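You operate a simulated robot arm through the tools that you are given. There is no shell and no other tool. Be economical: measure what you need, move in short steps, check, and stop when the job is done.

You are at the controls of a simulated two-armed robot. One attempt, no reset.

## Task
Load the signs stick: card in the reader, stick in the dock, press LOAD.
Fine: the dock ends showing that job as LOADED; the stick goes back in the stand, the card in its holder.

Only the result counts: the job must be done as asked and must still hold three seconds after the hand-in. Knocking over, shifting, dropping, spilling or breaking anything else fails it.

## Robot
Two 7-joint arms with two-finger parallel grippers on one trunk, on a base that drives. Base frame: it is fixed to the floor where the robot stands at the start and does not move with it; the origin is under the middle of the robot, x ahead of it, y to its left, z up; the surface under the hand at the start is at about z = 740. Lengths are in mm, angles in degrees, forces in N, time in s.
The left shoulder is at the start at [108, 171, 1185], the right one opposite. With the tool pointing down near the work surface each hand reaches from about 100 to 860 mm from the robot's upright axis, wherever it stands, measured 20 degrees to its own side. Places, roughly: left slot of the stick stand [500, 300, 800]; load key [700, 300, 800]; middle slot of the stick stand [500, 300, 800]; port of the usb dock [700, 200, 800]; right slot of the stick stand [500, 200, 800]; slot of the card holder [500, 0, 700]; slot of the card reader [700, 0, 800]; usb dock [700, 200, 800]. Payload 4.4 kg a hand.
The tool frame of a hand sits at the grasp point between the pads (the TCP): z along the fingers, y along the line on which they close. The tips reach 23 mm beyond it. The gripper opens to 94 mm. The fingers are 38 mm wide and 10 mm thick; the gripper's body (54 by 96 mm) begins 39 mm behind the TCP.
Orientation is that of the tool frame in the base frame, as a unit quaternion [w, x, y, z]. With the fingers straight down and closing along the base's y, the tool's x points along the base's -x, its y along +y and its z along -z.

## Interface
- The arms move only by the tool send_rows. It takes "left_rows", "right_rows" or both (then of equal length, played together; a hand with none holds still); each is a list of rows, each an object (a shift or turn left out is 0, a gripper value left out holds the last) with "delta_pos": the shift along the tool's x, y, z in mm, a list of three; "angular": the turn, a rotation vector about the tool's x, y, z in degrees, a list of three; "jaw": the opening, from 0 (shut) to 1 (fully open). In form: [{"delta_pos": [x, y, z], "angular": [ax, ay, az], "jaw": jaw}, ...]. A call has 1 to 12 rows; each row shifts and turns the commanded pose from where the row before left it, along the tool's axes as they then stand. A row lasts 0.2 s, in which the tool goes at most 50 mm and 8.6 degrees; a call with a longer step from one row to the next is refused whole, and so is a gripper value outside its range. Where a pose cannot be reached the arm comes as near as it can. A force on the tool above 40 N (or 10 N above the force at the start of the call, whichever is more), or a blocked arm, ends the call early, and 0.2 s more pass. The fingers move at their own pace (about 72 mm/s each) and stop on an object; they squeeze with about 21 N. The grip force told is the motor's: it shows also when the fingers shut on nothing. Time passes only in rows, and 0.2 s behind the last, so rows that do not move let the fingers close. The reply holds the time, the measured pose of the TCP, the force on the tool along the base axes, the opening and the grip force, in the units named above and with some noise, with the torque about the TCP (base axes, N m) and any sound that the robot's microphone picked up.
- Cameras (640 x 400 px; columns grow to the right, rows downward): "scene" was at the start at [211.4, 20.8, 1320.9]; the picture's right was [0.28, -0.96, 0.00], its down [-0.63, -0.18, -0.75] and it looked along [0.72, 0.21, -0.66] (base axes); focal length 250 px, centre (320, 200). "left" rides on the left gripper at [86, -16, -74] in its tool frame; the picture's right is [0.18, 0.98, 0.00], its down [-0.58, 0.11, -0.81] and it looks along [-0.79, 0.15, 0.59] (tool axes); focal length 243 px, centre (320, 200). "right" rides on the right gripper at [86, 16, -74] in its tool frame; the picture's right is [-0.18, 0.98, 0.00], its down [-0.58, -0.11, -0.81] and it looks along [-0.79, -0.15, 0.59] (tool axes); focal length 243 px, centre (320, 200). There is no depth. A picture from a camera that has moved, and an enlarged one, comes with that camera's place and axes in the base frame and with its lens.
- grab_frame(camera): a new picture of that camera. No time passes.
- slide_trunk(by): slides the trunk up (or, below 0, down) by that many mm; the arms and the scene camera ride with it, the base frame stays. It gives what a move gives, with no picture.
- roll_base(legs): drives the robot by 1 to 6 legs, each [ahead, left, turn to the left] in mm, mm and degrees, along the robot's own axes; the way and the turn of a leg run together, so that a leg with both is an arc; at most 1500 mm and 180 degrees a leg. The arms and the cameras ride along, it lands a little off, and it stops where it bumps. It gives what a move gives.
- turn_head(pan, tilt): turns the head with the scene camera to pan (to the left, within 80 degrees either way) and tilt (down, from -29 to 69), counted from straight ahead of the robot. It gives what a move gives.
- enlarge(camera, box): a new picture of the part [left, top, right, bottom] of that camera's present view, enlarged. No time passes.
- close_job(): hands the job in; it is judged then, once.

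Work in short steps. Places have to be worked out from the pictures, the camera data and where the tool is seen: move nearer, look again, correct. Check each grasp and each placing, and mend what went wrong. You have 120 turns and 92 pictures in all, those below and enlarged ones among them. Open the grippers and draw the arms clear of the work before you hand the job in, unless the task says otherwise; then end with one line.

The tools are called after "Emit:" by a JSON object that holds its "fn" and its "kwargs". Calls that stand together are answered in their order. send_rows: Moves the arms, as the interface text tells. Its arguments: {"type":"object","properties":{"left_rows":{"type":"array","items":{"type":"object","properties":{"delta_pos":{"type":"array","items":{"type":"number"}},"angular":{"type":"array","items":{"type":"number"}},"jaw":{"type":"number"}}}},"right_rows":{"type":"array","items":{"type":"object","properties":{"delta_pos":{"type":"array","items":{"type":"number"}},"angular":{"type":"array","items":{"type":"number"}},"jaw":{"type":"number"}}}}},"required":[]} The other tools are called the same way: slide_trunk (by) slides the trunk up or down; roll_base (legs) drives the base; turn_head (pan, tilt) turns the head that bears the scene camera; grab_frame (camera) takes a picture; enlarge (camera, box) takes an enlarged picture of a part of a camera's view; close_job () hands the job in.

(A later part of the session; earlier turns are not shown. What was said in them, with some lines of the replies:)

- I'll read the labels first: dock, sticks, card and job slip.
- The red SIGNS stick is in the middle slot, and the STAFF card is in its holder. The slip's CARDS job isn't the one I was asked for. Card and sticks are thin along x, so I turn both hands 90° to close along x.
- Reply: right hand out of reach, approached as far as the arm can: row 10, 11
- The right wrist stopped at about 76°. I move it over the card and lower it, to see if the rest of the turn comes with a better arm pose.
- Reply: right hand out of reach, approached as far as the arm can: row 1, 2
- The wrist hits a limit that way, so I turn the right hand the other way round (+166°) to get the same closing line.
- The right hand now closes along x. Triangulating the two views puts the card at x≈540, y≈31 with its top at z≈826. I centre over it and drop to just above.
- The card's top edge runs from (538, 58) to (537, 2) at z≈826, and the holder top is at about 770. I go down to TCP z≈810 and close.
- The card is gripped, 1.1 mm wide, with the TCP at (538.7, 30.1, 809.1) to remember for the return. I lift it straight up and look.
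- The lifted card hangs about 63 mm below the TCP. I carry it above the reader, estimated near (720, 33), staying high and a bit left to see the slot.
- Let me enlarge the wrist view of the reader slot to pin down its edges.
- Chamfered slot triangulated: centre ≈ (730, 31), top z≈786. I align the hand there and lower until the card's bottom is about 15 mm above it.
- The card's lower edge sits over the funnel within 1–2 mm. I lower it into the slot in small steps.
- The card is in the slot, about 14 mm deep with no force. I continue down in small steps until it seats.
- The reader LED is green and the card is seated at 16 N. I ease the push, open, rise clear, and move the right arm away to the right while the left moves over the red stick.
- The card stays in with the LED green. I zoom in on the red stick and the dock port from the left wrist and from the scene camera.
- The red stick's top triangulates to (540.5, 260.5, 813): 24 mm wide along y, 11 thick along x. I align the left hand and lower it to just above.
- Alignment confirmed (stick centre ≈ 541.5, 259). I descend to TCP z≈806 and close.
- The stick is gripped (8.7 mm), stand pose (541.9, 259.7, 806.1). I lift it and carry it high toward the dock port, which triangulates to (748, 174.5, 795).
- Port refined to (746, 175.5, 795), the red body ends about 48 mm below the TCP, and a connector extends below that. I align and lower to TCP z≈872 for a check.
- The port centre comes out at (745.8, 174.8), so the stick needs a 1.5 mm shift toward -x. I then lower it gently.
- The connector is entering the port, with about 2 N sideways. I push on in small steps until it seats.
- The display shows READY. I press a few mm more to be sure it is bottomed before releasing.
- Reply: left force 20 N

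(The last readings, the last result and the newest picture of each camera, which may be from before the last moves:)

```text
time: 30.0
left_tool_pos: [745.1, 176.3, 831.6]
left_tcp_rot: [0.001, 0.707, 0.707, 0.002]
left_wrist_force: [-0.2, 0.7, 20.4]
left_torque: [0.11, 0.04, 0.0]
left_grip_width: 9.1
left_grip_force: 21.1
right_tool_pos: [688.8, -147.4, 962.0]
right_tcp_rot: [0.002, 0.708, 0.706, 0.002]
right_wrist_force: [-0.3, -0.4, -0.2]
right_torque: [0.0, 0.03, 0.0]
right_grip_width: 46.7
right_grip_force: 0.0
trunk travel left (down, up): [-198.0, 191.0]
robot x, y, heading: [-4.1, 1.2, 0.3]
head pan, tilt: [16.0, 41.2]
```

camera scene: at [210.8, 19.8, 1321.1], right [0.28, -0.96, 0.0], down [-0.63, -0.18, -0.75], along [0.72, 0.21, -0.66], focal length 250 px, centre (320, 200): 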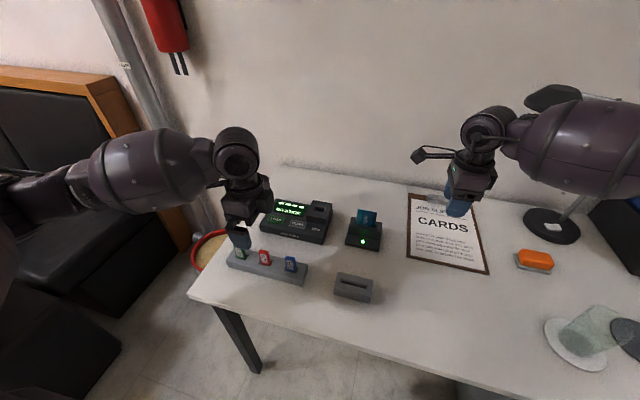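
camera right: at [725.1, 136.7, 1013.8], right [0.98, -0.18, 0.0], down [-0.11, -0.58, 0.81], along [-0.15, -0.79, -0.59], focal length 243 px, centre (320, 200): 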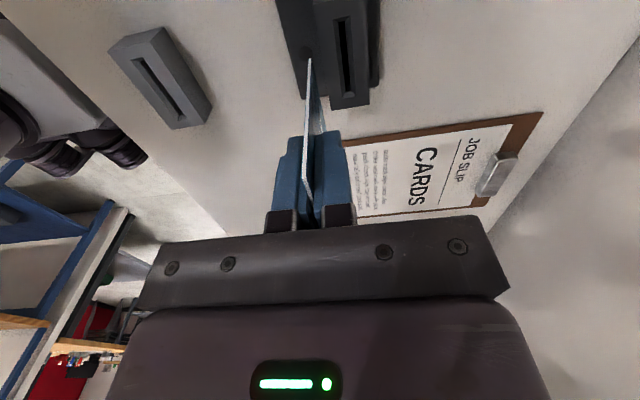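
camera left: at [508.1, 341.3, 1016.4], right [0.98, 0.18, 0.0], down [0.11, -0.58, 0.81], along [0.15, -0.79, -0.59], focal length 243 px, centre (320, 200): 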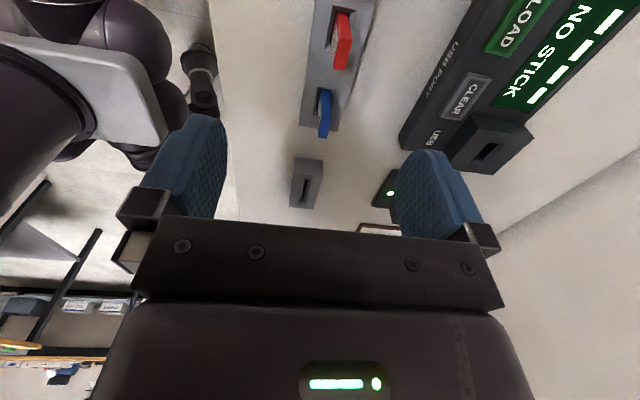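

Seated at TCP z≈832 with 20 N. I relieve the push, open, rise straight up, then look at the LOAD key.

Emit:
{"fn": "send_rows", "kwargs": {"left_rows": [{"delta_pos": [0, 0, -4.5]}, {"jaw": 0.5}, {}, {}, {"delta_pos": [0, 0, -20]}, {"delta_pos": [0, 0, -40]}, {"delta_pos": [0, 0, -40]}, {"delta_pos": [20, -20, 0]}, {"delta_pos": [45, -20, 0]}, {"delta_pos": [45, -15, 0]}, {}]}}

Emit:
{"fn": "grab_frame", "kwargs": {"camera": "left"}}

Emit:
{"fn": "enlarge", "kwargs": {"camera": "scene", "box": [255, 180, 345, 250]}}

```text
time: 32.4
left_tool_pos: [690.9, 283.0, 930.7]
left_tcp_rot: [-0.001, 0.708, 0.707, -0.001]
left_wrist_force: [-0.1, -0.8, -1.2]
left_torque: [-0.01, 0.02, -0.02]
left_grip_width: 47.0
left_grip_force: 0.1
right_tool_pos: [689.6, -147.9, 959.1]
right_tcp_rot: [-0.001, 0.708, 0.707, 0.0]
right_wrist_force: [0.4, -0.5, 0.8]
right_torque: [-0.01, -0.02, -0.01]
right_grip_width: 46.8
right_grip_force: 0.1
trunk travel left (down, up): [-198.0, 191.0]
robot x, y, heading: [3.7, 2.5, -0.2]
head pan, tilt: [16.0, 41.2]
```

```text
55 pictures are left
camera left: at [675.9, 368.7, 1005.9], right [0.98, 0.18, 0.0], down [0.11, -0.58, 0.81], along [0.15, -0.79, -0.59], focal length 243 px, centre (320, 200)
```

left: 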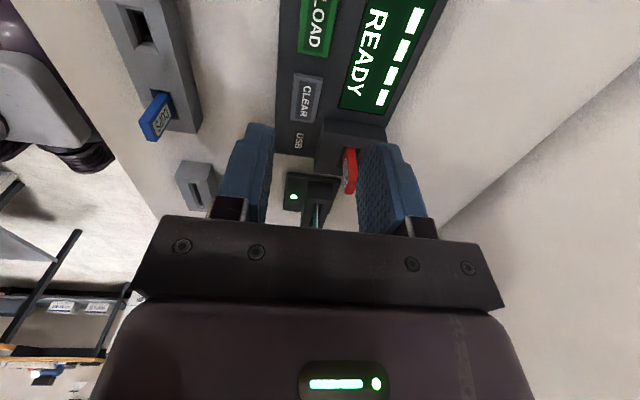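

```text
5.71 times, centred on (300, 215) of scene
camera zoom: at [211.7, 20.3, 1320.8], right [0.28, -0.96, 0.0], down [-0.63, -0.18, -0.75], along [0.72, 0.21, -0.66], focal length 1429 px, centre (434, 114)
```

zoom: 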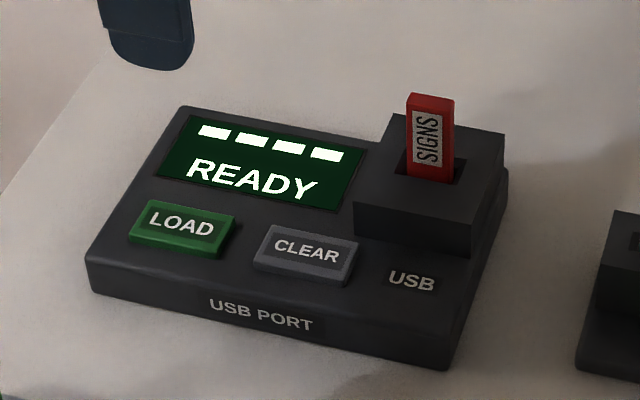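

The LOAD key is at ≈ (688, 297), top z≈774. I close the jaws, move above it and lower until the tips are just above.

Emit:
{"fn": "send_rows", "kwargs": {"left_rows": [{"delta_pos": [14, -3, 0], "jaw": 0}, {"delta_pos": [0, 0, 40]}, {"delta_pos": [0, 0, 40]}, {"delta_pos": [0, 0, 37]}, {}, {}]}}

Emit:
{"fn": "enlarge", "kwargs": {"camera": "scene", "box": [255, 180, 345, 250]}}

Emit:
{"fn": "grab_frame", "kwargs": {"camera": "left"}}

```text
time: 33.8
left_tool_pos: [689.5, 299.6, 814.3]
left_tcp_rot: [-0.001, 0.707, 0.707, 0.0]
left_wrist_force: [0.3, 0.5, 0.5]
left_torque: [-0.04, -0.01, 0.02]
left_grip_width: 0.0
left_grip_force: 21.1
right_tool_pos: [690.3, -147.4, 959.3]
right_tcp_rot: [0.0, 0.708, 0.706, 0.0]
right_wrist_force: [-0.2, -0.3, -0.8]
right_torque: [0.0, 0.01, 0.0]
right_grip_width: 47.0
right_grip_force: 0.1
trunk travel left (down, up): [-198.0, 191.0]
robot x, y, heading: [3.6, 2.7, 0.1]
head pan, tilt: [16.0, 41.2]
```

```text
5.71 times, centred on (300, 215) of scene
camera zoom: at [211.6, 20.8, 1320.9], right [0.28, -0.96, 0.0], down [-0.63, -0.18, -0.75], along [0.72, 0.21, -0.66], focal length 1429 px, centre (434, 114)
```

zoom: 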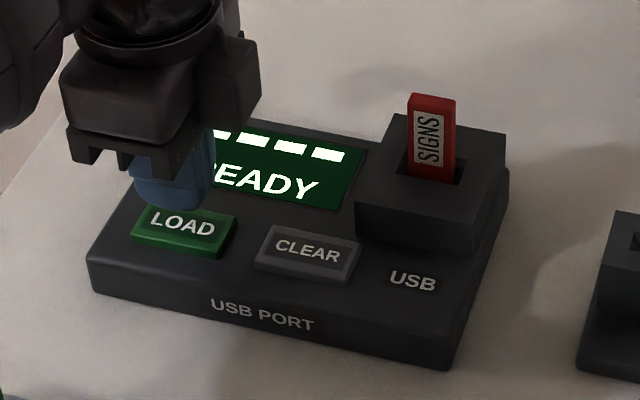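

```text
52 pictures are left
camera left: at [674.1, 385.5, 889.6], right [0.98, 0.18, 0.0], down [0.11, -0.58, 0.81], along [0.15, -0.79, -0.59], focal length 243 px, centre (320, 200)
```

left: 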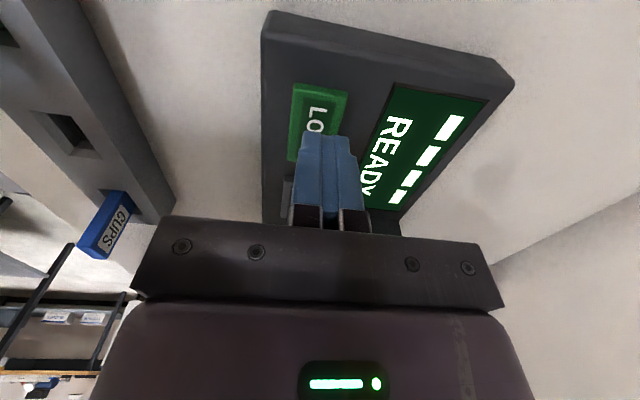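

The fingertips are centred over LOAD, about 17 mm above it. I press down in small steps.

Emit:
{"fn": "send_rows", "kwargs": {"left_rows": [{"delta_pos": [0, 0, 8]}, {"delta_pos": [0, 0, 5]}, {"delta_pos": [0, 0, 3]}, {"delta_pos": [0, 0, 2]}, {"delta_pos": [0, 0, 2]}]}}

Emit:
{"fn": "enlarge", "kwargs": {"camera": "scene", "box": [255, 180, 345, 250]}}

```text
time: 35.0
left_tool_pos: [687.6, 298.8, 795.6]
left_tcp_rot: [0.001, 0.707, 0.708, 0.001]
left_wrist_force: [-0.3, 0.1, 3.9]
left_torque: [-0.02, 0.02, 0.03]
left_grip_width: 0.0
left_grip_force: 21.3
right_tool_pos: [689.6, -147.0, 958.8]
right_tcp_rot: [0.0, 0.708, 0.706, 0.0]
right_wrist_force: [0.0, 0.1, 0.6]
right_torque: [0.01, 0.0, 0.0]
right_grip_width: 47.3
right_grip_force: 0.0
trunk travel left (down, up): [-198.0, 191.0]
robot x, y, heading: [-1.1, -0.0, -0.2]
head pan, tilt: [16.0, 41.2]
heard: click
```

```text
5.71 times, centred on (300, 215) of scene
camera zoom: at [210.9, 20.6, 1321.1], right [0.28, -0.96, 0.0], down [-0.63, -0.18, -0.75], along [0.72, 0.21, -0.66], focal length 1429 px, centre (434, 114)
```

zoom: 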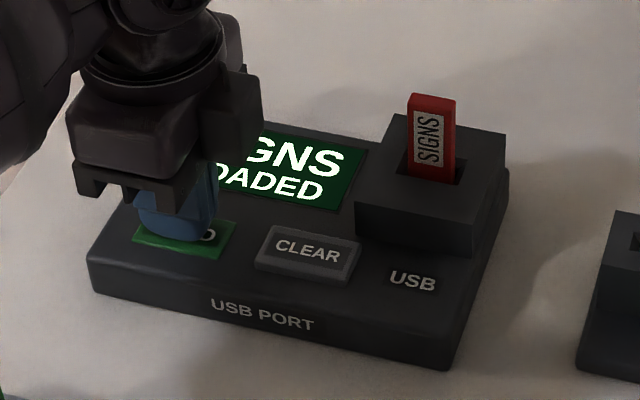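

A click, and the display reads SIGNS LOADED. I rise and go back over the stick with the jaws open.

Emit:
{"fn": "send_rows", "kwargs": {"left_rows": [{"delta_pos": [0, 0, -30]}, {"delta_pos": [0, 0, -45]}, {"delta_pos": [0, 0, -45]}, {"jaw": 0.7}, {"delta_pos": [-40, 20, 0]}, {"delta_pos": [-40, 20, 0]}, {"delta_pos": [-43, 17.5, 0]}, {}, {"delta_pos": [0, 0, 30]}, {}]}}

Emit:
{"fn": "enlarge", "kwargs": {"camera": "left", "box": [200, 0, 440, 200]}}

Emit:
{"fn": "enlarge", "kwargs": {"camera": "scene", "box": [255, 180, 385, 260]}}

```text
time: 37.2
left_tool_pos: [742.0, 177.9, 886.6]
left_tcp_rot: [0.001, 0.707, 0.707, 0.001]
left_wrist_force: [-0.8, -0.1, -0.1]
left_torque: [0.0, -0.01, 0.0]
left_grip_width: 65.9
left_grip_force: 0.1
right_tool_pos: [689.9, -148.3, 959.5]
right_tcp_rot: [0.001, 0.707, 0.707, -0.001]
right_wrist_force: [-0.5, 0.2, 0.3]
right_torque: [-0.02, 0.02, -0.02]
right_grip_width: 47.2
right_grip_force: 0.2
trunk travel left (down, up): [-198.0, 191.0]
robot x, y, heading: [0.3, 0.6, 0.1]
head pan, tilt: [16.0, 41.2]
```

```text
2.00 times, centred on (320, 100) of left
camera zoom: at [726.7, 262.4, 960.8], right [0.98, 0.18, 0.0], down [0.11, -0.58, 0.81], along [0.15, -0.79, -0.59], focal length 485 px, centre (320, 400)
```

zoom: 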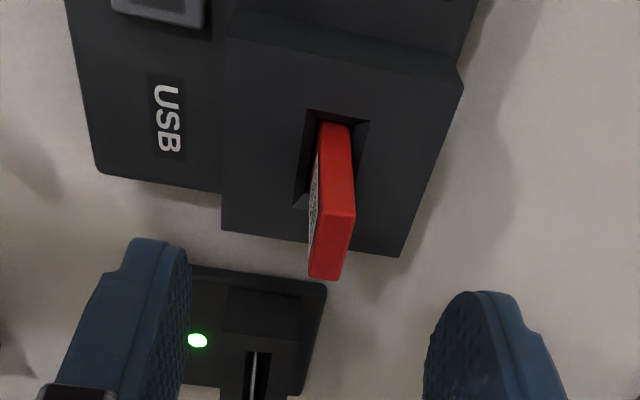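

```text
4.92 times, centred on (320, 220) of scene
camera zoom: at [210.8, 20.9, 1321.1], right [0.28, -0.96, 0.0], down [-0.63, -0.18, -0.75], along [0.72, 0.21, -0.66], focal length 1232 px, centre (320, 102)
```

zoom: 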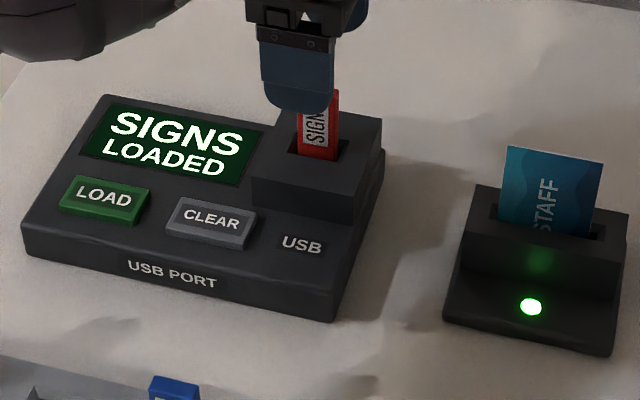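

SIGNS LOADED is showing. The stick's centre is at (745.7, 175.5), so I correct the alignment, descend to z≈832 and grip.

Emit:
{"fn": "send_rows", "kwargs": {"left_rows": [{"delta_pos": [-1.7, 3.5, 0]}, {"delta_pos": [0, 0, 25]}, {"delta_pos": [0, 0, 20]}, {"delta_pos": [0, 0, 9]}, {}, {"jaw": 0}, {}, {}, {}]}}

Emit:
{"fn": "enlarge", "kwargs": {"camera": "left", "box": [200, 0, 440, 200]}}

```text
time: 39.2
left_tool_pos: [747.0, 174.4, 831.7]
left_tcp_rot: [0.001, 0.707, 0.707, 0.001]
left_wrist_force: [-5.4, -1.0, -0.6]
left_torque: [0.02, 0.22, -0.02]
left_grip_width: 8.6
left_grip_force: 20.5
right_tool_pos: [689.9, -148.5, 959.5]
right_tcp_rot: [0.001, 0.708, 0.706, 0.0]
right_wrist_force: [0.3, 0.3, 0.1]
right_torque: [0.01, -0.01, -0.01]
right_grip_width: 47.0
right_grip_force: 0.1
trunk travel left (down, up): [-198.0, 191.0]
robot x, y, heading: [2.1, 0.6, -0.2]
head pan, tilt: [16.0, 41.2]
```

```text
2.00 times, centred on (320, 100) of left
camera zoom: at [731.2, 260.7, 906.6], right [0.98, 0.18, 0.0], down [0.11, -0.58, 0.81], along [0.15, -0.79, -0.59], focal length 485 px, centre (320, 400)
```

zoom: 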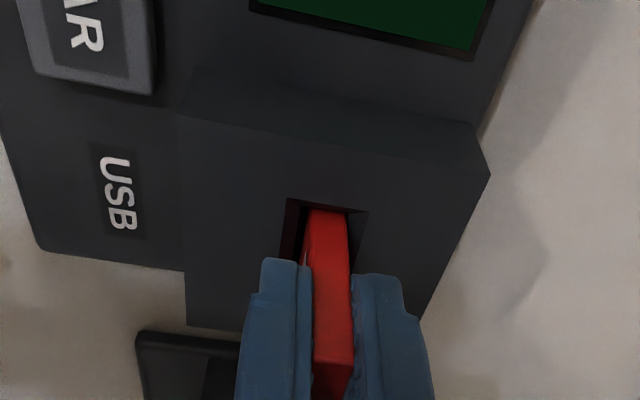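

Gripped with a slight side load. I ease 1 mm in x, pull straight up, and carry it back over the stand at high level.

Emit:
{"fn": "send_rows", "kwargs": {"left_rows": [{"delta_pos": [0, -1.2, 0]}, {"delta_pos": [0, 0, -10]}, {"delta_pos": [0, 0, -20]}, {"delta_pos": [0, 0, -35]}, {"delta_pos": [0, 0, -35]}, {"delta_pos": [20, -45, 0]}, {"delta_pos": [20, -45, 0]}, {"delta_pos": [20, -45, 0]}, {"delta_pos": [20, -45, 0]}, {"delta_pos": [10, -24, 0]}, {}]}}

Emit:
{"fn": "enlarge", "kwargs": {"camera": "left", "box": [200, 0, 440, 240]}}

Emit:
{"fn": "grab_frame", "kwargs": {"camera": "scene"}}

```text
time: 41.6
left_tool_pos: [540.2, 264.9, 930.8]
left_tcp_rot: [0.0, 0.707, 0.707, 0.0]
left_wrist_force: [-0.5, -1.2, -0.1]
left_torque: [-0.01, -0.01, 0.04]
left_grip_width: 9.3
left_grip_force: 20.9
right_tool_pos: [690.3, -146.6, 958.6]
right_tcp_rot: [0.001, 0.708, 0.706, -0.001]
right_wrist_force: [1.5, -0.1, -0.3]
right_torque: [0.03, 0.01, -0.04]
right_grip_width: 46.9
right_grip_force: 0.0
trunk travel left (down, up): [-198.0, 191.0]
robot x, y, heading: [-0.3, 2.7, -0.1]
head pan, tilt: [16.0, 41.2]
```

```text
1.67 times, centred on (320, 120) of left
camera zoom: at [526.1, 350.1, 1006.5], right [0.98, 0.19, 0.0], down [0.11, -0.58, 0.81], along [0.15, -0.79, -0.59], focal length 404 px, centre (320, 333)
```

zoom: 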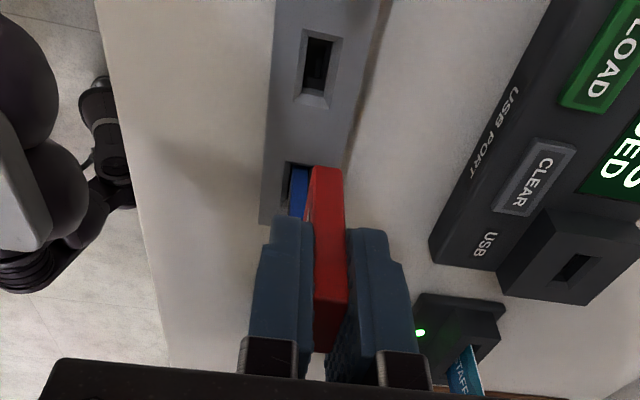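

```text
46 pictures are left
camera scene: at [211.6, 20.7, 1320.8], right [0.28, -0.96, 0.0], down [-0.63, -0.18, -0.75], along [0.72, 0.21, -0.66], focal length 250 px, centre (320, 200)
```

scene: 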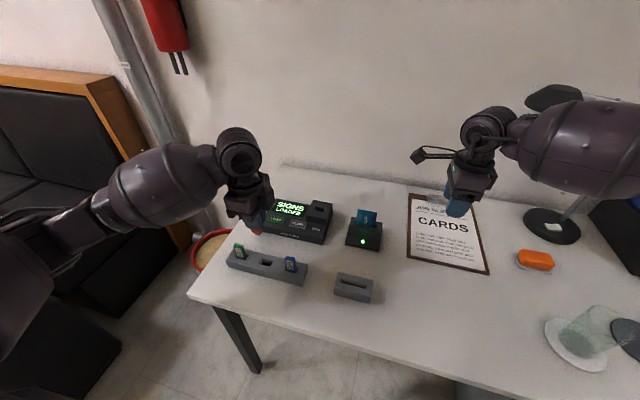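

The display keeps SIGNS LOADED and the slot is at (541, 260.5). I align and lower to z≈868 for a check above the slot.

Emit:
{"fn": "send_rows", "kwargs": {"left_rows": [{"delta_pos": [-4.9, 1.4, 0]}, {"delta_pos": [0, 0, 32]}, {"delta_pos": [0, 0, 30]}, {}]}}

Emit:
{"fn": "enlarge", "kwargs": {"camera": "left", "box": [240, 0, 400, 160]}}

Emit:
{"fn": "enlarge", "kwargs": {"camera": "scene", "box": [225, 215, 315, 290]}}

```text
time: 42.6
left_tool_pos: [545.0, 258.8, 869.5]
left_tcp_rot: [0.001, 0.707, 0.707, -0.001]
left_wrist_force: [-0.2, 1.1, 0.4]
left_torque: [-0.01, -0.01, -0.02]
left_grip_width: 9.1
left_grip_force: 20.9
right_tool_pos: [690.3, -146.7, 959.5]
right_tcp_rot: [-0.001, 0.708, 0.707, 0.0]
right_wrist_force: [-0.4, 0.5, -0.6]
right_torque: [-0.06, 0.03, -0.02]
right_grip_width: 46.8
right_grip_force: 0.1
trunk travel left (down, up): [-198.0, 191.0]
robot x, y, heading: [1.5, -2.2, 0.1]
head pan, tilt: [16.0, 41.2]
```

```text
2.50 times, centred on (320, 80) of left
camera zoom: at [527.9, 344.7, 945.6], right [0.98, 0.18, 0.0], down [0.11, -0.58, 0.81], along [0.15, -0.79, -0.59], focal length 606 px, centre (320, 500)
```

zoom: 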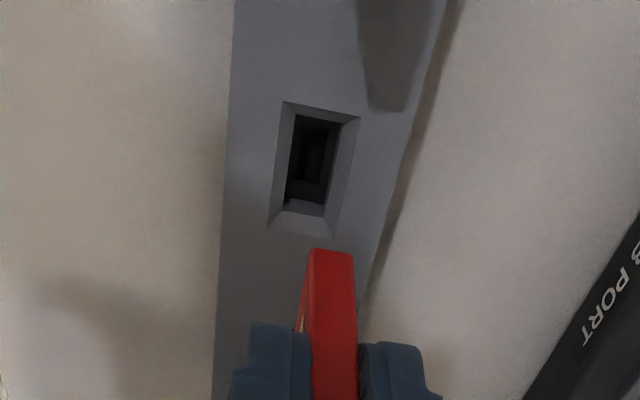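

```text
5.33 times, centred on (270, 252) of scene
camera zoom: at [211.2, 20.8, 1321.0], right [0.28, -0.96, 0.0], down [-0.63, -0.18, -0.75], along [0.72, 0.21, -0.66], focal length 1334 px, centre (587, -80)
```

zoom: 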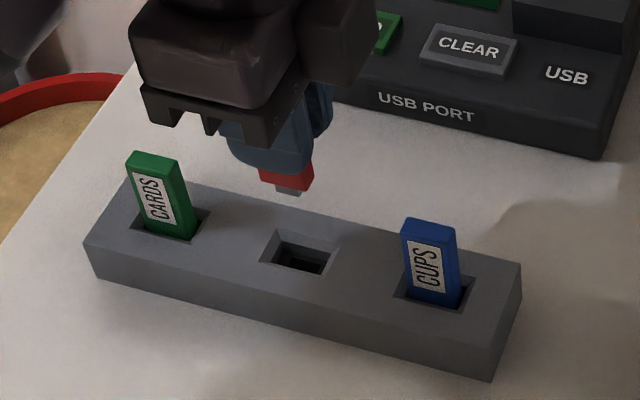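

The stick sits about 3 mm too far in +x and 2 mm low in y relative to the slot. I shift and lower it into the slot in steps.

Emit:
{"fn": "send_rows", "kwargs": {"left_rows": [{"delta_pos": [1.5, -3, 0]}, {}, {"delta_pos": [0, 0, 10]}, {"delta_pos": [0, 0, 10]}, {}]}}

Emit:
{"fn": "enlarge", "kwargs": {"camera": "left", "box": [240, 0, 400, 160]}}

```text
time: 43.8
left_tool_pos: [539.8, 261.3, 848.6]
left_tcp_rot: [-0.001, 0.707, 0.707, 0.0]
left_wrist_force: [-0.4, -0.4, 0.0]
left_torque: [-0.01, 0.01, -0.02]
left_grip_width: 9.0
left_grip_force: 21.5
right_tool_pos: [689.4, -148.2, 959.2]
right_tcp_rot: [0.0, 0.707, 0.707, -0.001]
right_wrist_force: [-0.5, 0.5, 0.0]
right_torque: [0.02, -0.01, 0.02]
right_grip_width: 47.1
right_grip_force: 0.1
trunk travel left (down, up): [-198.0, 191.0]
robot x, y, heading: [6.4, 1.2, 0.2]
head pan, tilt: [16.0, 41.2]
```

```text
2.50 times, centred on (320, 80) of left
camera zoom: at [525.1, 347.1, 923.7], right [0.98, 0.19, 0.0], down [0.11, -0.58, 0.81], along [0.15, -0.79, -0.59], focal length 606 px, centre (320, 500)
```

zoom: 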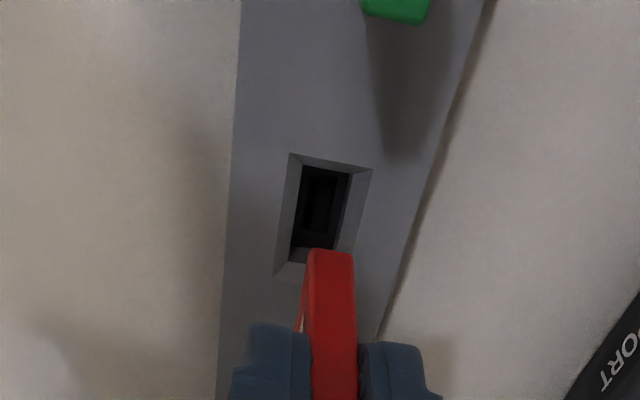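

Aligned to within 1 mm. I continue down into the slot until it seats (expected TCP ≈ 806).

Emit:
{"fn": "send_rows", "kwargs": {"left_rows": [{"delta_pos": [0, 0, 8]}, {"delta_pos": [0, 0, 8]}, {"delta_pos": [0, 0, 8]}, {"delta_pos": [0, 0, 7]}, {"delta_pos": [0, 0, 6]}, {"delta_pos": [0, 0, 3]}, {"delta_pos": [0, 0, 3]}, {}]}}

Emit:
{"fn": "enlarge", "kwargs": {"camera": "scene", "box": [225, 215, 315, 290]}}

```text
time: 45.6
left_tool_pos: [540.7, 260.3, 803.9]
left_tcp_rot: [-0.001, 0.707, 0.708, 0.0]
left_wrist_force: [-1.5, -1.0, 0.6]
left_torque: [-0.01, 0.0, 0.0]
left_grip_width: 8.8
left_grip_force: 20.9
right_tool_pos: [689.7, -147.7, 958.9]
right_tcp_rot: [-0.001, 0.708, 0.706, 0.0]
right_wrist_force: [-0.4, -0.1, 0.8]
right_torque: [0.02, -0.01, 0.0]
right_grip_width: 47.0
right_grip_force: 0.0
trunk travel left (down, up): [-198.0, 191.0]
robot x, y, heading: [-1.6, 1.1, 0.0]
head pan, tilt: [16.0, 41.2]
```

```text
5.33 times, centred on (270, 252) of scene
camera zoom: at [211.4, 20.5, 1320.5], right [0.28, -0.96, 0.0], down [-0.63, -0.18, -0.75], along [0.72, 0.21, -0.66], focal length 1334 px, centre (587, -80)
```

zoom: 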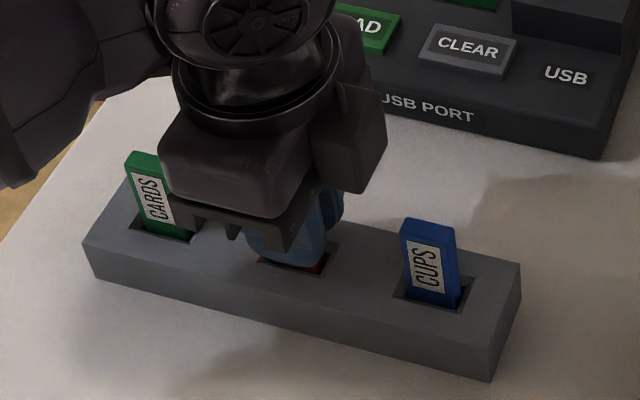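

Nearly down with no resistance yet. I go a few more mm to touch bottom.

Emit:
{"fn": "send_rows", "kwargs": {"left_rows": [{"delta_pos": [0, 0, 2]}, {"delta_pos": [0, 0, 2]}, {}]}}

```text
time: 46.4
left_tool_pos: [541.1, 259.6, 802.4]
left_tcp_rot: [0.001, 0.706, 0.708, 0.0]
left_wrist_force: [-5.9, 1.0, 2.7]
left_torque: [0.08, 0.22, 0.01]
left_grip_width: 9.4
left_grip_force: 21.4
right_tool_pos: [689.9, -147.5, 959.4]
right_tcp_rot: [0.0, 0.708, 0.706, 0.0]
right_wrist_force: [0.7, -0.8, 0.3]
right_torque: [0.02, 0.0, 0.0]
right_grip_width: 47.0
right_grip_force: 0.1
trunk travel left (down, up): [-198.0, 191.0]
robot x, y, heading: [0.5, -2.0, 0.1]
head pan, tilt: [16.0, 41.2]
```

Contact at the bottom. I release, rise straight up and check the stick against its neighbours.

Emit:
{"fn": "send_rows", "kwargs": {"left_rows": [{"delta_pos": [0, 0, -1.5]}, {"jaw": 0.5}, {}, {}, {"delta_pos": [0, 0, -20]}, {"delta_pos": [0, 0, -40]}, {"delta_pos": [0, 0, -45]}, {"delta_pos": [30, -40, -20]}, {"delta_pos": [30, -40, -20]}, {"delta_pos": [30, -40, -20]}, {"delta_pos": [30, -40, 0]}, {}]}}

Emit:
{"fn": "enlarge", "kwargs": {"camera": "scene", "box": [225, 190, 345, 290]}}

```text
refused: row 8 steps farther than a row can; nothing moved
```

```text
4.00 times, centred on (285, 240) of scene
camera zoom: at [210.8, 20.8, 1321.0], right [0.28, -0.96, 0.0], down [-0.63, -0.18, -0.75], along [0.72, 0.21, -0.66], focal length 1001 px, centre (460, 40)
```

zoom: 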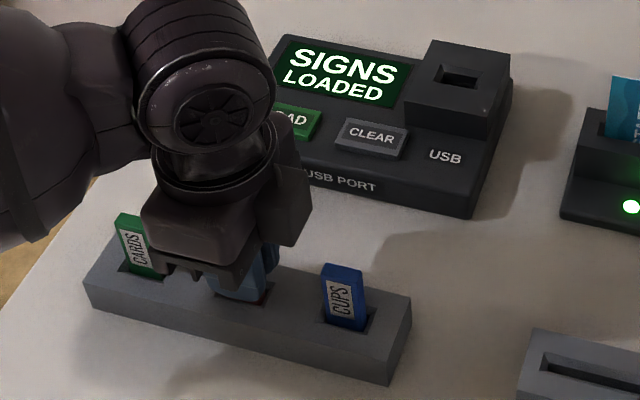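

That call was refused because one step was too long, so I resend with smaller steps.

Emit:
{"fn": "send_rows", "kwargs": {"left_rows": [{"delta_pos": [0, 0, -1.5]}, {"jaw": 0.5}, {}, {}, {"delta_pos": [0, 0, -20]}, {"delta_pos": [0, 0, -40]}, {"delta_pos": [0, 0, -45]}, {"delta_pos": [25, -35, -15]}, {"delta_pos": [25, -35, -15]}, {"delta_pos": [25, -35, -15]}, {"delta_pos": [25, -35, 0]}, {}]}}

Emit:
{"fn": "enlarge", "kwargs": {"camera": "scene", "box": [225, 190, 345, 290]}}

```text
time: 49.0
left_tool_pos: [398.8, 360.6, 951.1]
left_tcp_rot: [-0.001, 0.707, 0.707, 0.0]
left_wrist_force: [0.0, -0.1, -0.4]
left_torque: [0.03, -0.02, -0.02]
left_grip_width: 46.8
left_grip_force: 0.0
right_tool_pos: [690.8, -147.7, 959.0]
right_tcp_rot: [-0.001, 0.707, 0.707, -0.001]
right_wrist_force: [0.4, 0.3, -0.1]
right_torque: [-0.03, 0.04, -0.03]
right_grip_width: 46.9
right_grip_force: 0.1
trunk travel left (down, up): [-198.0, 191.0]
robot x, y, heading: [-0.0, 3.8, 0.1]
head pan, tilt: [16.0, 41.2]
```

```text
4.00 times, centred on (285, 240) of scene
camera zoom: at [212.4, 20.8, 1320.6], right [0.28, -0.96, 0.0], down [-0.63, -0.18, -0.75], along [0.72, 0.21, -0.66], focal length 1001 px, centre (460, 40)
```

zoom: 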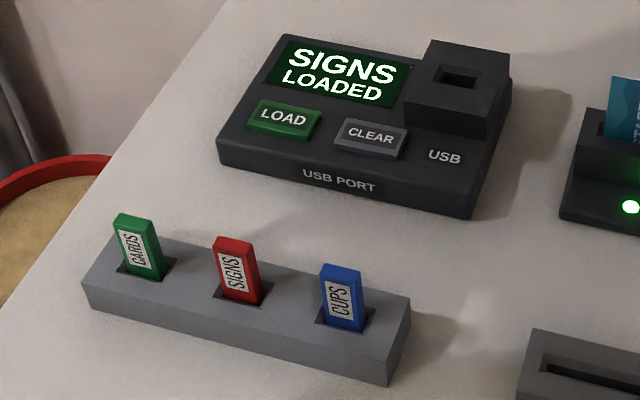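

The stick is back in its slot upright and the display still says SIGNS LOADED. Now the right hand goes back over the card, jaws half open.

Emit:
{"fn": "send_rows", "kwargs": {"right_rows": [{"delta_pos": [45, 10, 0]}, {"delta_pos": [45, 10, 0]}, {"delta_pos": [45, 10, 0]}, {"delta_pos": [44, 8.5, 0]}, {}, {"delta_pos": [0, 0, 40]}, {"delta_pos": [0, 0, 35]}, {}]}}

Emit:
{"fn": "enlarge", "kwargs": {"camera": "right", "box": [200, 0, 440, 200]}}

```text
time: 50.8
left_tool_pos: [399.7, 360.6, 952.0]
left_tcp_rot: [0.001, 0.706, 0.708, 0.0]
left_wrist_force: [-1.1, 0.0, 0.1]
left_torque: [0.04, 0.0, -0.01]
left_grip_width: 47.2
left_grip_force: 0.0
right_tool_pos: [728.8, 35.5, 884.2]
right_tcp_rot: [0.0, 0.707, 0.708, 0.0]
right_wrist_force: [0.3, -0.4, 0.0]
right_torque: [-0.01, 0.0, 0.03]
right_grip_width: 47.1
right_grip_force: 0.1
trunk travel left (down, up): [-198.0, 191.0]
robot x, y, heading: [2.1, -3.3, -0.0]
head pan, tilt: [16.0, 41.2]
```

```text
2.00 times, centred on (320, 100) of right
camera zoom: at [742.0, 122.1, 961.1], right [0.98, -0.18, 0.0], down [-0.11, -0.58, 0.81], along [-0.15, -0.79, -0.59], focal length 485 px, centre (320, 400)
```

zoom: 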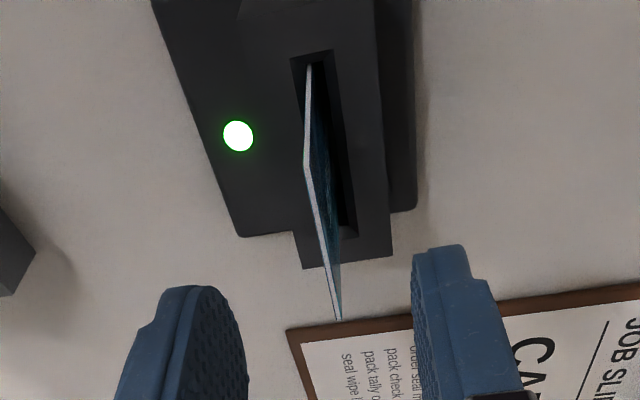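

The card's centre is at ≈ (727.5, 30.3), its top at z≈838. I align and descend to z≈822, then grip.

Emit:
{"fn": "send_rows", "kwargs": {"right_rows": [{"delta_pos": [-4, -1, 0]}, {"delta_pos": [0, 0, 25]}, {"delta_pos": [0, 0, 25]}, {"delta_pos": [0, 0, 12]}, {}, {"jaw": 0}, {}, {}, {}]}}

Emit:
{"fn": "enlarge", "kwargs": {"camera": "right", "box": [200, 0, 440, 200]}}

```text
time: 52.8
left_tool_pos: [401.6, 361.2, 950.3]
left_tcp_rot: [0.0, 0.707, 0.708, 0.0]
left_wrist_force: [-0.1, 0.2, 0.4]
left_torque: [-0.01, 0.02, -0.01]
left_grip_width: 47.2
left_grip_force: 0.1
right_tool_pos: [727.6, 26.3, 822.4]
right_tcp_rot: [0.001, 0.708, 0.707, 0.0]
right_wrist_force: [9.7, 0.1, 0.4]
right_torque: [0.0, -0.46, 0.03]
right_grip_width: 1.3
right_grip_force: 20.7
trunk travel left (down, up): [-198.0, 191.0]
robot x, y, heading: [-2.8, 0.5, -0.0]
head pan, tilt: [16.0, 41.2]
```

```text
2.00 times, centred on (320, 100) of right
camera zoom: at [742.1, 114.5, 897.9], right [0.98, -0.19, 0.0], down [-0.11, -0.58, 0.81], along [-0.15, -0.79, -0.59], focal length 485 px, centre (320, 400)
```

zoom: 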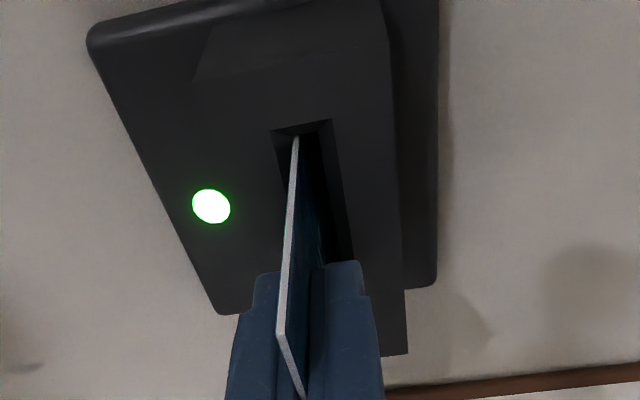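

Gripped (1.3 mm), with about 10 N side load. I ease +1.5 mm in x to relieve it before lifting.

Emit:
{"fn": "send_rows", "kwargs": {"right_rows": [{"delta_pos": [0, 1.5, 0]}, {}]}}

```text
time: 53.4
left_tool_pos: [399.7, 360.7, 950.9]
left_tcp_rot: [0.001, 0.707, 0.707, 0.001]
left_wrist_force: [-0.1, -0.6, 0.0]
left_torque: [-0.02, -0.01, -0.03]
left_grip_width: 47.0
left_grip_force: 0.1
right_tool_pos: [726.9, 27.6, 823.4]
right_tcp_rot: [0.001, 0.708, 0.707, 0.0]
right_wrist_force: [6.0, -1.0, 1.9]
right_torque: [-0.07, -0.23, -0.03]
right_grip_width: 1.2
right_grip_force: 20.7
trunk travel left (down, up): [-198.0, 191.0]
robot x, y, heading: [4.6, -0.2, 0.2]
head pan, tilt: [16.0, 41.2]
```

Force is falling, so I ease 2 mm more, then lift straight out and carry the card back over the holder.

Emit:
{"fn": "send_rows", "kwargs": {"right_rows": [{"delta_pos": [0, 2, 0]}, {"delta_pos": [0, 0, -10]}, {"delta_pos": [0, 0, -20]}, {"delta_pos": [0, 0, -40]}, {"delta_pos": [0, 0, -47]}, {"delta_pos": [4, -45, 0]}, {"delta_pos": [0, -45, 0]}, {"delta_pos": [0, -45, 0]}, {"delta_pos": [0, -45, 0]}, {"delta_pos": [0, -10, 0]}, {}]}}

Emit:
{"fn": "enlarge", "kwargs": {"camera": "right", "box": [200, 0, 440, 200]}}

Emit:
{"fn": "grab_frame", "kwargs": {"camera": "scene"}}

```text
time: 55.8
left_tool_pos: [400.7, 361.1, 950.8]
left_tcp_rot: [0.001, 0.707, 0.707, 0.0]
left_wrist_force: [-0.5, 0.4, 0.5]
left_torque: [0.01, -0.03, 0.03]
left_grip_width: 47.3
left_grip_force: 0.0
right_tool_pos: [539.7, 30.3, 939.6]
right_tcp_rot: [0.0, 0.708, 0.707, 0.0]
right_wrist_force: [0.1, 0.0, 0.2]
right_torque: [0.01, 0.01, 0.03]
right_grip_width: 1.1
right_grip_force: 21.0
trunk travel left (down, up): [-198.0, 191.0]
robot x, y, heading: [-0.6, 1.2, -0.1]
head pan, tilt: [16.0, 41.2]
```

```text
2.00 times, centred on (320, 100) of right
camera zoom: at [554.8, 116.6, 1015.9], right [0.98, -0.19, 0.0], down [-0.11, -0.58, 0.81], along [-0.15, -0.79, -0.59], focal length 485 px, centre (320, 400)
```

zoom: 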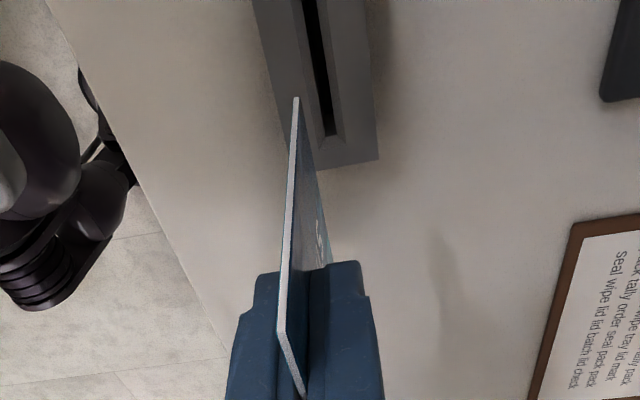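

```text
36 pictures are left
camera scene: at [211.3, 20.8, 1320.9], right [0.28, -0.96, 0.0], down [-0.63, -0.18, -0.75], along [0.72, 0.21, -0.66], focal length 250 px, centre (320, 200)
```

scene: 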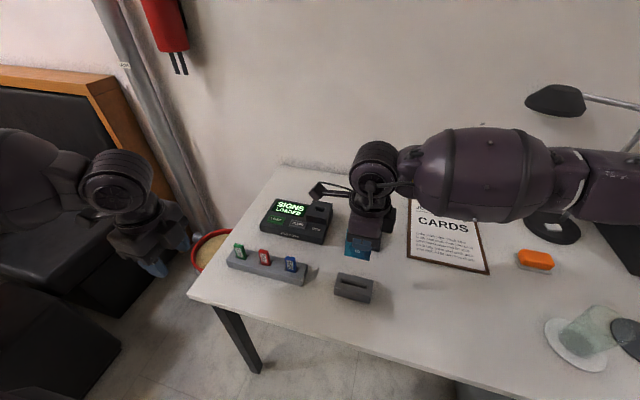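

Display still LOADED. The card sits about +3.5 mm in y in the hand, so I shift -3.5 and lower to just above the holder slot for a check.

Emit:
{"fn": "send_rows", "kwargs": {"right_rows": [{"delta_pos": [-3.5, 0, 0]}, {"delta_pos": [0, 0, 40]}, {"delta_pos": [0, 0, 40]}, {}, {}]}}

Emit:
{"fn": "enlarge", "kwargs": {"camera": "right", "box": [240, 0, 400, 160]}}

Emit:
{"fn": "enlarge", "kwargs": {"camera": "scene", "box": [315, 240, 395, 310]}}

```text
time: 57.0
left_tool_pos: [399.8, 361.2, 951.6]
left_tcp_rot: [0.0, 0.706, 0.708, 0.0]
left_wrist_force: [0.1, 0.3, 0.4]
left_torque: [0.01, -0.03, 0.03]
left_grip_width: 47.1
left_grip_force: 0.0
right_tool_pos: [540.3, 29.4, 858.1]
right_tcp_rot: [-0.001, 0.707, 0.707, 0.001]
right_wrist_force: [-0.2, 0.2, 0.4]
right_torque: [0.01, -0.02, -0.02]
right_grip_width: 0.9
right_grip_force: 21.6
trunk travel left (down, up): [-198.0, 191.0]
robot x, y, heading: [-0.0, -1.4, -0.1]
head pan, tilt: [16.0, 41.2]
```

```text
2.50 times, centred on (320, 80) of right
camera zoom: at [553.7, 115.2, 934.2], right [0.98, -0.19, 0.0], down [-0.11, -0.58, 0.81], along [-0.15, -0.79, -0.59], focal length 606 px, centre (320, 500)
```

zoom: 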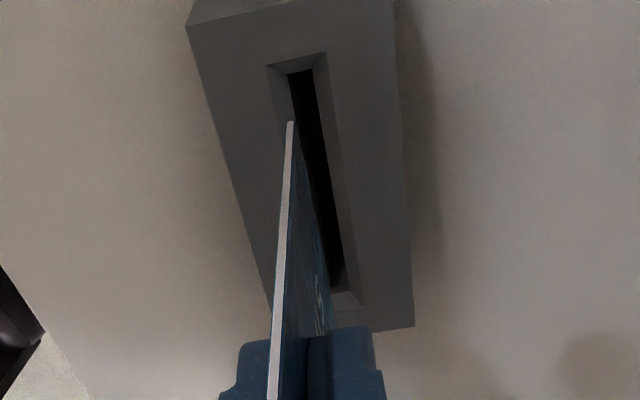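

```text
5.71 times, centred on (355, 275) of scene
camera zoom: at [211.5, 20.8, 1320.9], right [0.28, -0.96, 0.0], down [-0.63, -0.18, -0.75], along [0.72, 0.21, -0.66], focal length 1429 px, centre (120, -229)
```

zoom: 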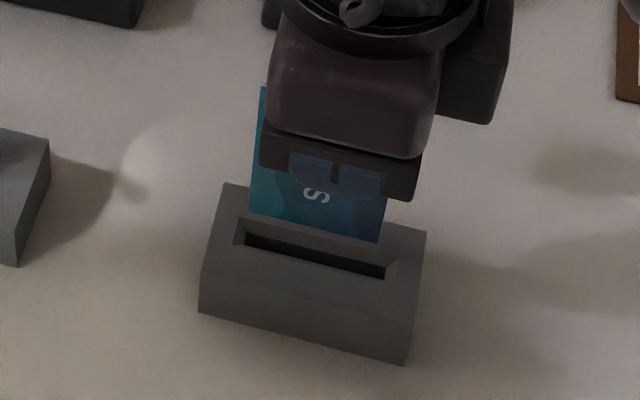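

The card is about 2 mm high in y and 1–1.5 mm low in x relative to the slot centre (539.4, 30.8). I correct and lower gradually.

Emit:
{"fn": "send_rows", "kwargs": {"right_rows": [{"delta_pos": [-2, 1.2, 0]}, {"delta_pos": [0, 0, 10]}, {"delta_pos": [0, 0, 8]}, {"delta_pos": [0, 0, 7]}, {"delta_pos": [0, 0, 5]}, {}]}}

Emit:
{"fn": "enlarge", "kwargs": {"camera": "right", "box": [240, 0, 400, 160]}}

```text
time: 58.4
left_tool_pos: [399.8, 361.3, 950.5]
left_tcp_rot: [0.0, 0.707, 0.707, 0.0]
left_wrist_force: [-0.2, -0.1, 0.1]
left_torque: [0.0, 0.0, -0.01]
left_grip_width: 47.0
left_grip_force: 0.1
right_tool_pos: [541.1, 26.0, 828.2]
right_tcp_rot: [0.001, 0.708, 0.706, 0.0]
right_wrist_force: [-0.2, -0.2, 0.4]
right_torque: [0.02, 0.0, -0.02]
right_grip_width: 0.9
right_grip_force: 20.9
trunk travel left (down, up): [-198.0, 191.0]
robot x, y, heading: [1.2, -0.9, -0.0]
head pan, tilt: [16.0, 41.2]
```

```text
2.50 times, centred on (320, 80) of right
camera zoom: at [555.8, 112.9, 904.1], right [0.98, -0.19, 0.0], down [-0.11, -0.58, 0.81], along [-0.15, -0.79, -0.59], focal length 606 px, centre (320, 500)
```

zoom: 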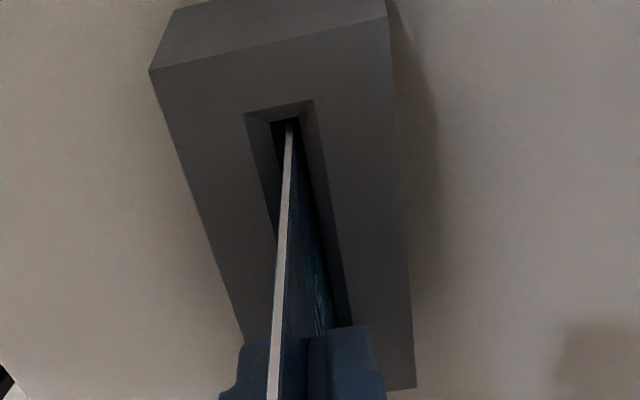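

The card is entering the slot cleanly with no force. I continue down to the original height (about 809).

Emit:
{"fn": "send_rows", "kwargs": {"right_rows": [{"delta_pos": [0, 0, 6]}, {"delta_pos": [0, 0, 6]}, {"delta_pos": [0, 0, 4]}, {"delta_pos": [0, 0, 3]}, {}]}}

Emit:
{"fn": "enlarge", "kwargs": {"camera": "scene", "box": [315, 240, 395, 310]}}

```text
time: 59.6
left_tool_pos: [398.6, 360.7, 950.6]
left_tcp_rot: [0.0, 0.706, 0.708, 0.001]
left_wrist_force: [0.0, -0.6, 0.3]
left_torque: [-0.02, 0.01, -0.04]
left_grip_width: 46.9
left_grip_force: 0.0
right_tool_pos: [541.1, 26.1, 810.1]
right_tcp_rot: [0.0, 0.708, 0.706, 0.0]
right_wrist_force: [0.5, -0.2, 1.2]
right_torque: [-0.02, -0.02, -0.01]
right_grip_width: 1.1
right_grip_force: 21.3
trunk travel left (down, up): [-198.0, 191.0]
robot x, y, heading: [-1.3, -2.5, 0.3]
head pan, tilt: [16.0, 41.2]
```

```text
5.71 times, centred on (355, 275) of scene
camera zoom: at [211.3, 20.7, 1321.0], right [0.28, -0.96, 0.0], down [-0.63, -0.18, -0.75], along [0.72, 0.21, -0.66], focal length 1429 px, centre (120, -229)
```

zoom: 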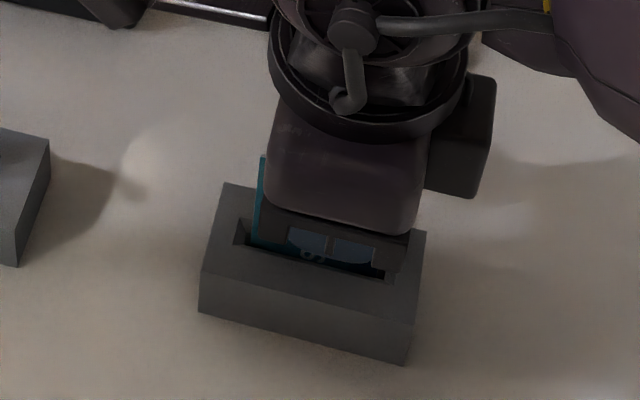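

A couple more mm to feel the bottom before release.

Emit:
{"fn": "send_rows", "kwargs": {"right_rows": [{"delta_pos": [0, 0, 2]}, {"delta_pos": [0, 0, 2]}, {}]}}

```text
time: 60.4
left_tool_pos: [398.1, 360.9, 952.4]
left_tcp_rot: [0.0, 0.706, 0.708, 0.001]
left_wrist_force: [-0.4, 1.0, 0.5]
left_torque: [-0.02, -0.01, 0.0]
left_grip_width: 47.1
left_grip_force: 0.0
right_tool_pos: [541.4, 26.7, 808.4]
right_tcp_rot: [0.001, 0.707, 0.707, 0.002]
right_wrist_force: [-0.2, -3.8, 21.3]
right_torque: [0.05, 0.0, 0.0]
right_grip_width: 1.3
right_grip_force: 21.4
trunk travel left (down, up): [-198.0, 191.0]
robot x, y, heading: [-2.1, 5.7, 0.2]
head pan, tilt: [16.0, 41.2]
```

The card is seated at 21 N. I relieve the push, open, rise straight up and retreat the right arm.

Emit:
{"fn": "send_rows", "kwargs": {"right_rows": [{"delta_pos": [0, 0, -2.5]}, {"jaw": 0.5}, {}, {}, {"delta_pos": [0, 0, -20]}, {"delta_pos": [0, 0, -40]}, {"delta_pos": [0, 0, -45]}, {"delta_pos": [0, 0, -45]}, {"delta_pos": [-40, 0, 0]}, {"delta_pos": [-45, 0, 0]}, {"delta_pos": [-45, 0, 0]}, {"delta_pos": [-45, 0, 0]}]}}

Emit:
{"fn": "grab_frame", "kwargs": {"camera": "scene"}}

Emit:
{"fn": "enlarge", "kwargs": {"camera": "scene", "box": [220, 180, 390, 310]}}

```text
time: 63.0
left_tool_pos: [399.8, 360.4, 951.1]
left_tcp_rot: [0.0, 0.706, 0.708, 0.0]
left_wrist_force: [0.2, 0.4, 0.8]
left_torque: [0.01, -0.04, 0.02]
left_grip_width: 46.9
left_grip_force: 0.1
right_tool_pos: [537.7, -149.8, 959.0]
right_tcp_rot: [0.0, 0.708, 0.706, 0.001]
right_wrist_force: [0.0, 0.1, -0.7]
right_torque: [0.06, 0.01, 0.01]
right_grip_width: 47.0
right_grip_force: 0.0
trunk travel left (down, up): [-198.0, 191.0]
robot x, y, heading: [1.0, -0.6, -0.1]
head pan, tilt: [16.0, 41.2]
```

```text
31 pictures are left
camera scene: at [210.8, 19.9, 1321.1], right [0.28, -0.96, 0.0], down [-0.63, -0.18, -0.75], along [0.72, 0.21, -0.66], focal length 250 px, centre (320, 200)
```

scene: 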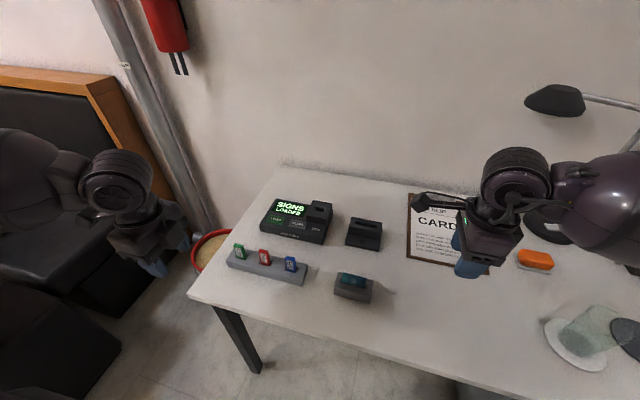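

```text
3.08 times, centred on (305, 245) of scene
camera zoom: at [210.8, 19.9, 1321.1], right [0.28, -0.96, 0.0], down [-0.63, -0.18, -0.75], along [0.72, 0.21, -0.66], focal length 770 px, centre (366, 62)
```

zoom: 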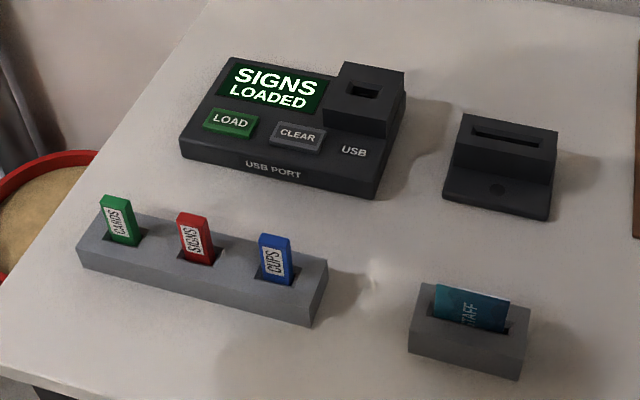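

Everything is back and the dock shows SIGNS LOADED, but the card sits lower in the holder than at first. I take a closer look.

Emit:
{"fn": "enlarge", "kwargs": {"camera": "scene", "box": [325, 255, 385, 310]}}

Emit:
{"fn": "grab_frame", "kwargs": {"camera": "right"}}

```text
7.27 times, centred on (355, 282) of scene
camera zoom: at [210.8, 19.9, 1321.1], right [0.28, -0.96, 0.0], down [-0.63, -0.18, -0.75], along [0.72, 0.21, -0.66], focal length 1819 px, centre (66, -400)
```

zoom: 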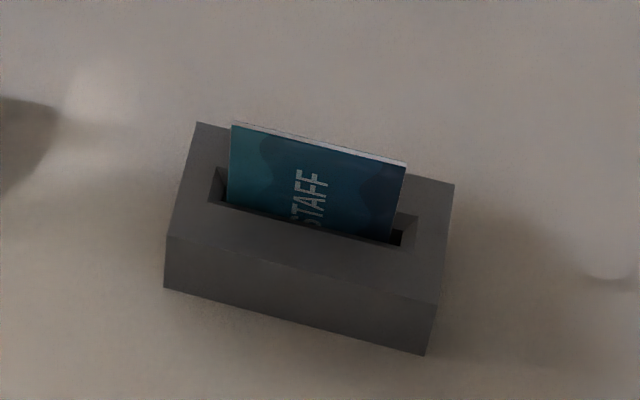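

```text
28 pictures are left
camera right: at [553.0, -63.0, 1034.7], right [0.98, -0.18, 0.0], down [-0.11, -0.58, 0.81], along [-0.15, -0.79, -0.59], focal length 243 px, centre (320, 200)
```

right: 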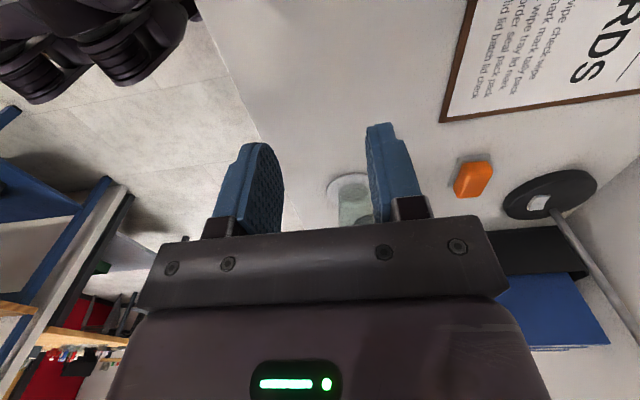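

The card is upright in the slot but about 13 mm lower than at first. I let a little time pass and check that it is at rest.

Emit:
{"fn": "send_rows", "kwargs": {"right_rows": [{}, {}, {}, {}, {}, {}, {}, {}]}}

Emit:
{"fn": "enlarge", "kwargs": {"camera": "scene", "box": [325, 255, 385, 310]}}

```text
time: 64.8
left_tool_pos: [400.0, 361.3, 950.1]
left_tcp_rot: [0.0, 0.706, 0.708, 0.0]
left_wrist_force: [-0.5, 0.1, 0.1]
left_torque: [0.01, -0.01, -0.03]
left_grip_width: 47.1
left_grip_force: 0.0
right_tool_pos: [539.7, -148.9, 958.1]
right_tcp_rot: [0.0, 0.707, 0.707, 0.001]
right_wrist_force: [-0.2, 0.0, 0.5]
right_torque: [-0.01, 0.01, 0.03]
right_grip_width: 47.1
right_grip_force: 0.0
trunk travel left (down, up): [-198.0, 191.0]
robot x, y, heading: [-0.2, 2.0, -0.1]
head pan, tilt: [16.0, 41.2]
```

```text
7.27 times, centred on (355, 282) of scene
camera zoom: at [211.4, 20.8, 1320.9], right [0.28, -0.96, 0.0], down [-0.63, -0.18, -0.75], along [0.72, 0.21, -0.66], focal length 1819 px, centre (66, -400)
```

zoom: 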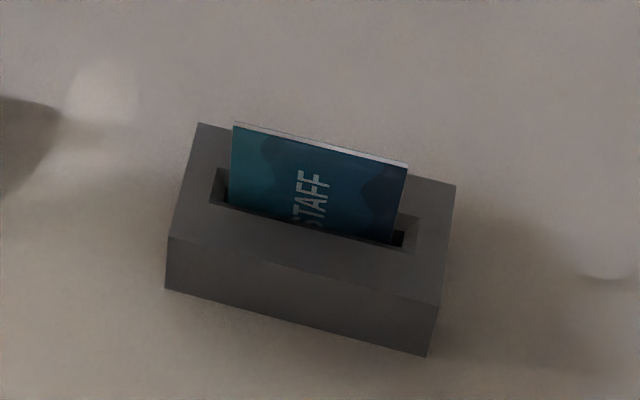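

The card is at rest in its holder, the SIGNS stick is back in the stand, the dock shows SIGNS LOADED, and both hands are open and clear. I hand in.

Emit:
{"fn": "close_job", "kwargs": {}}

```text
The job is handed in.
```

I loaded the SIGNS stick: the dock still shows SIGNS LOADED, the stick is back in its middle slot, and the STAFF card is back in its holder, at rest but about 13 mm deeper than at the start.
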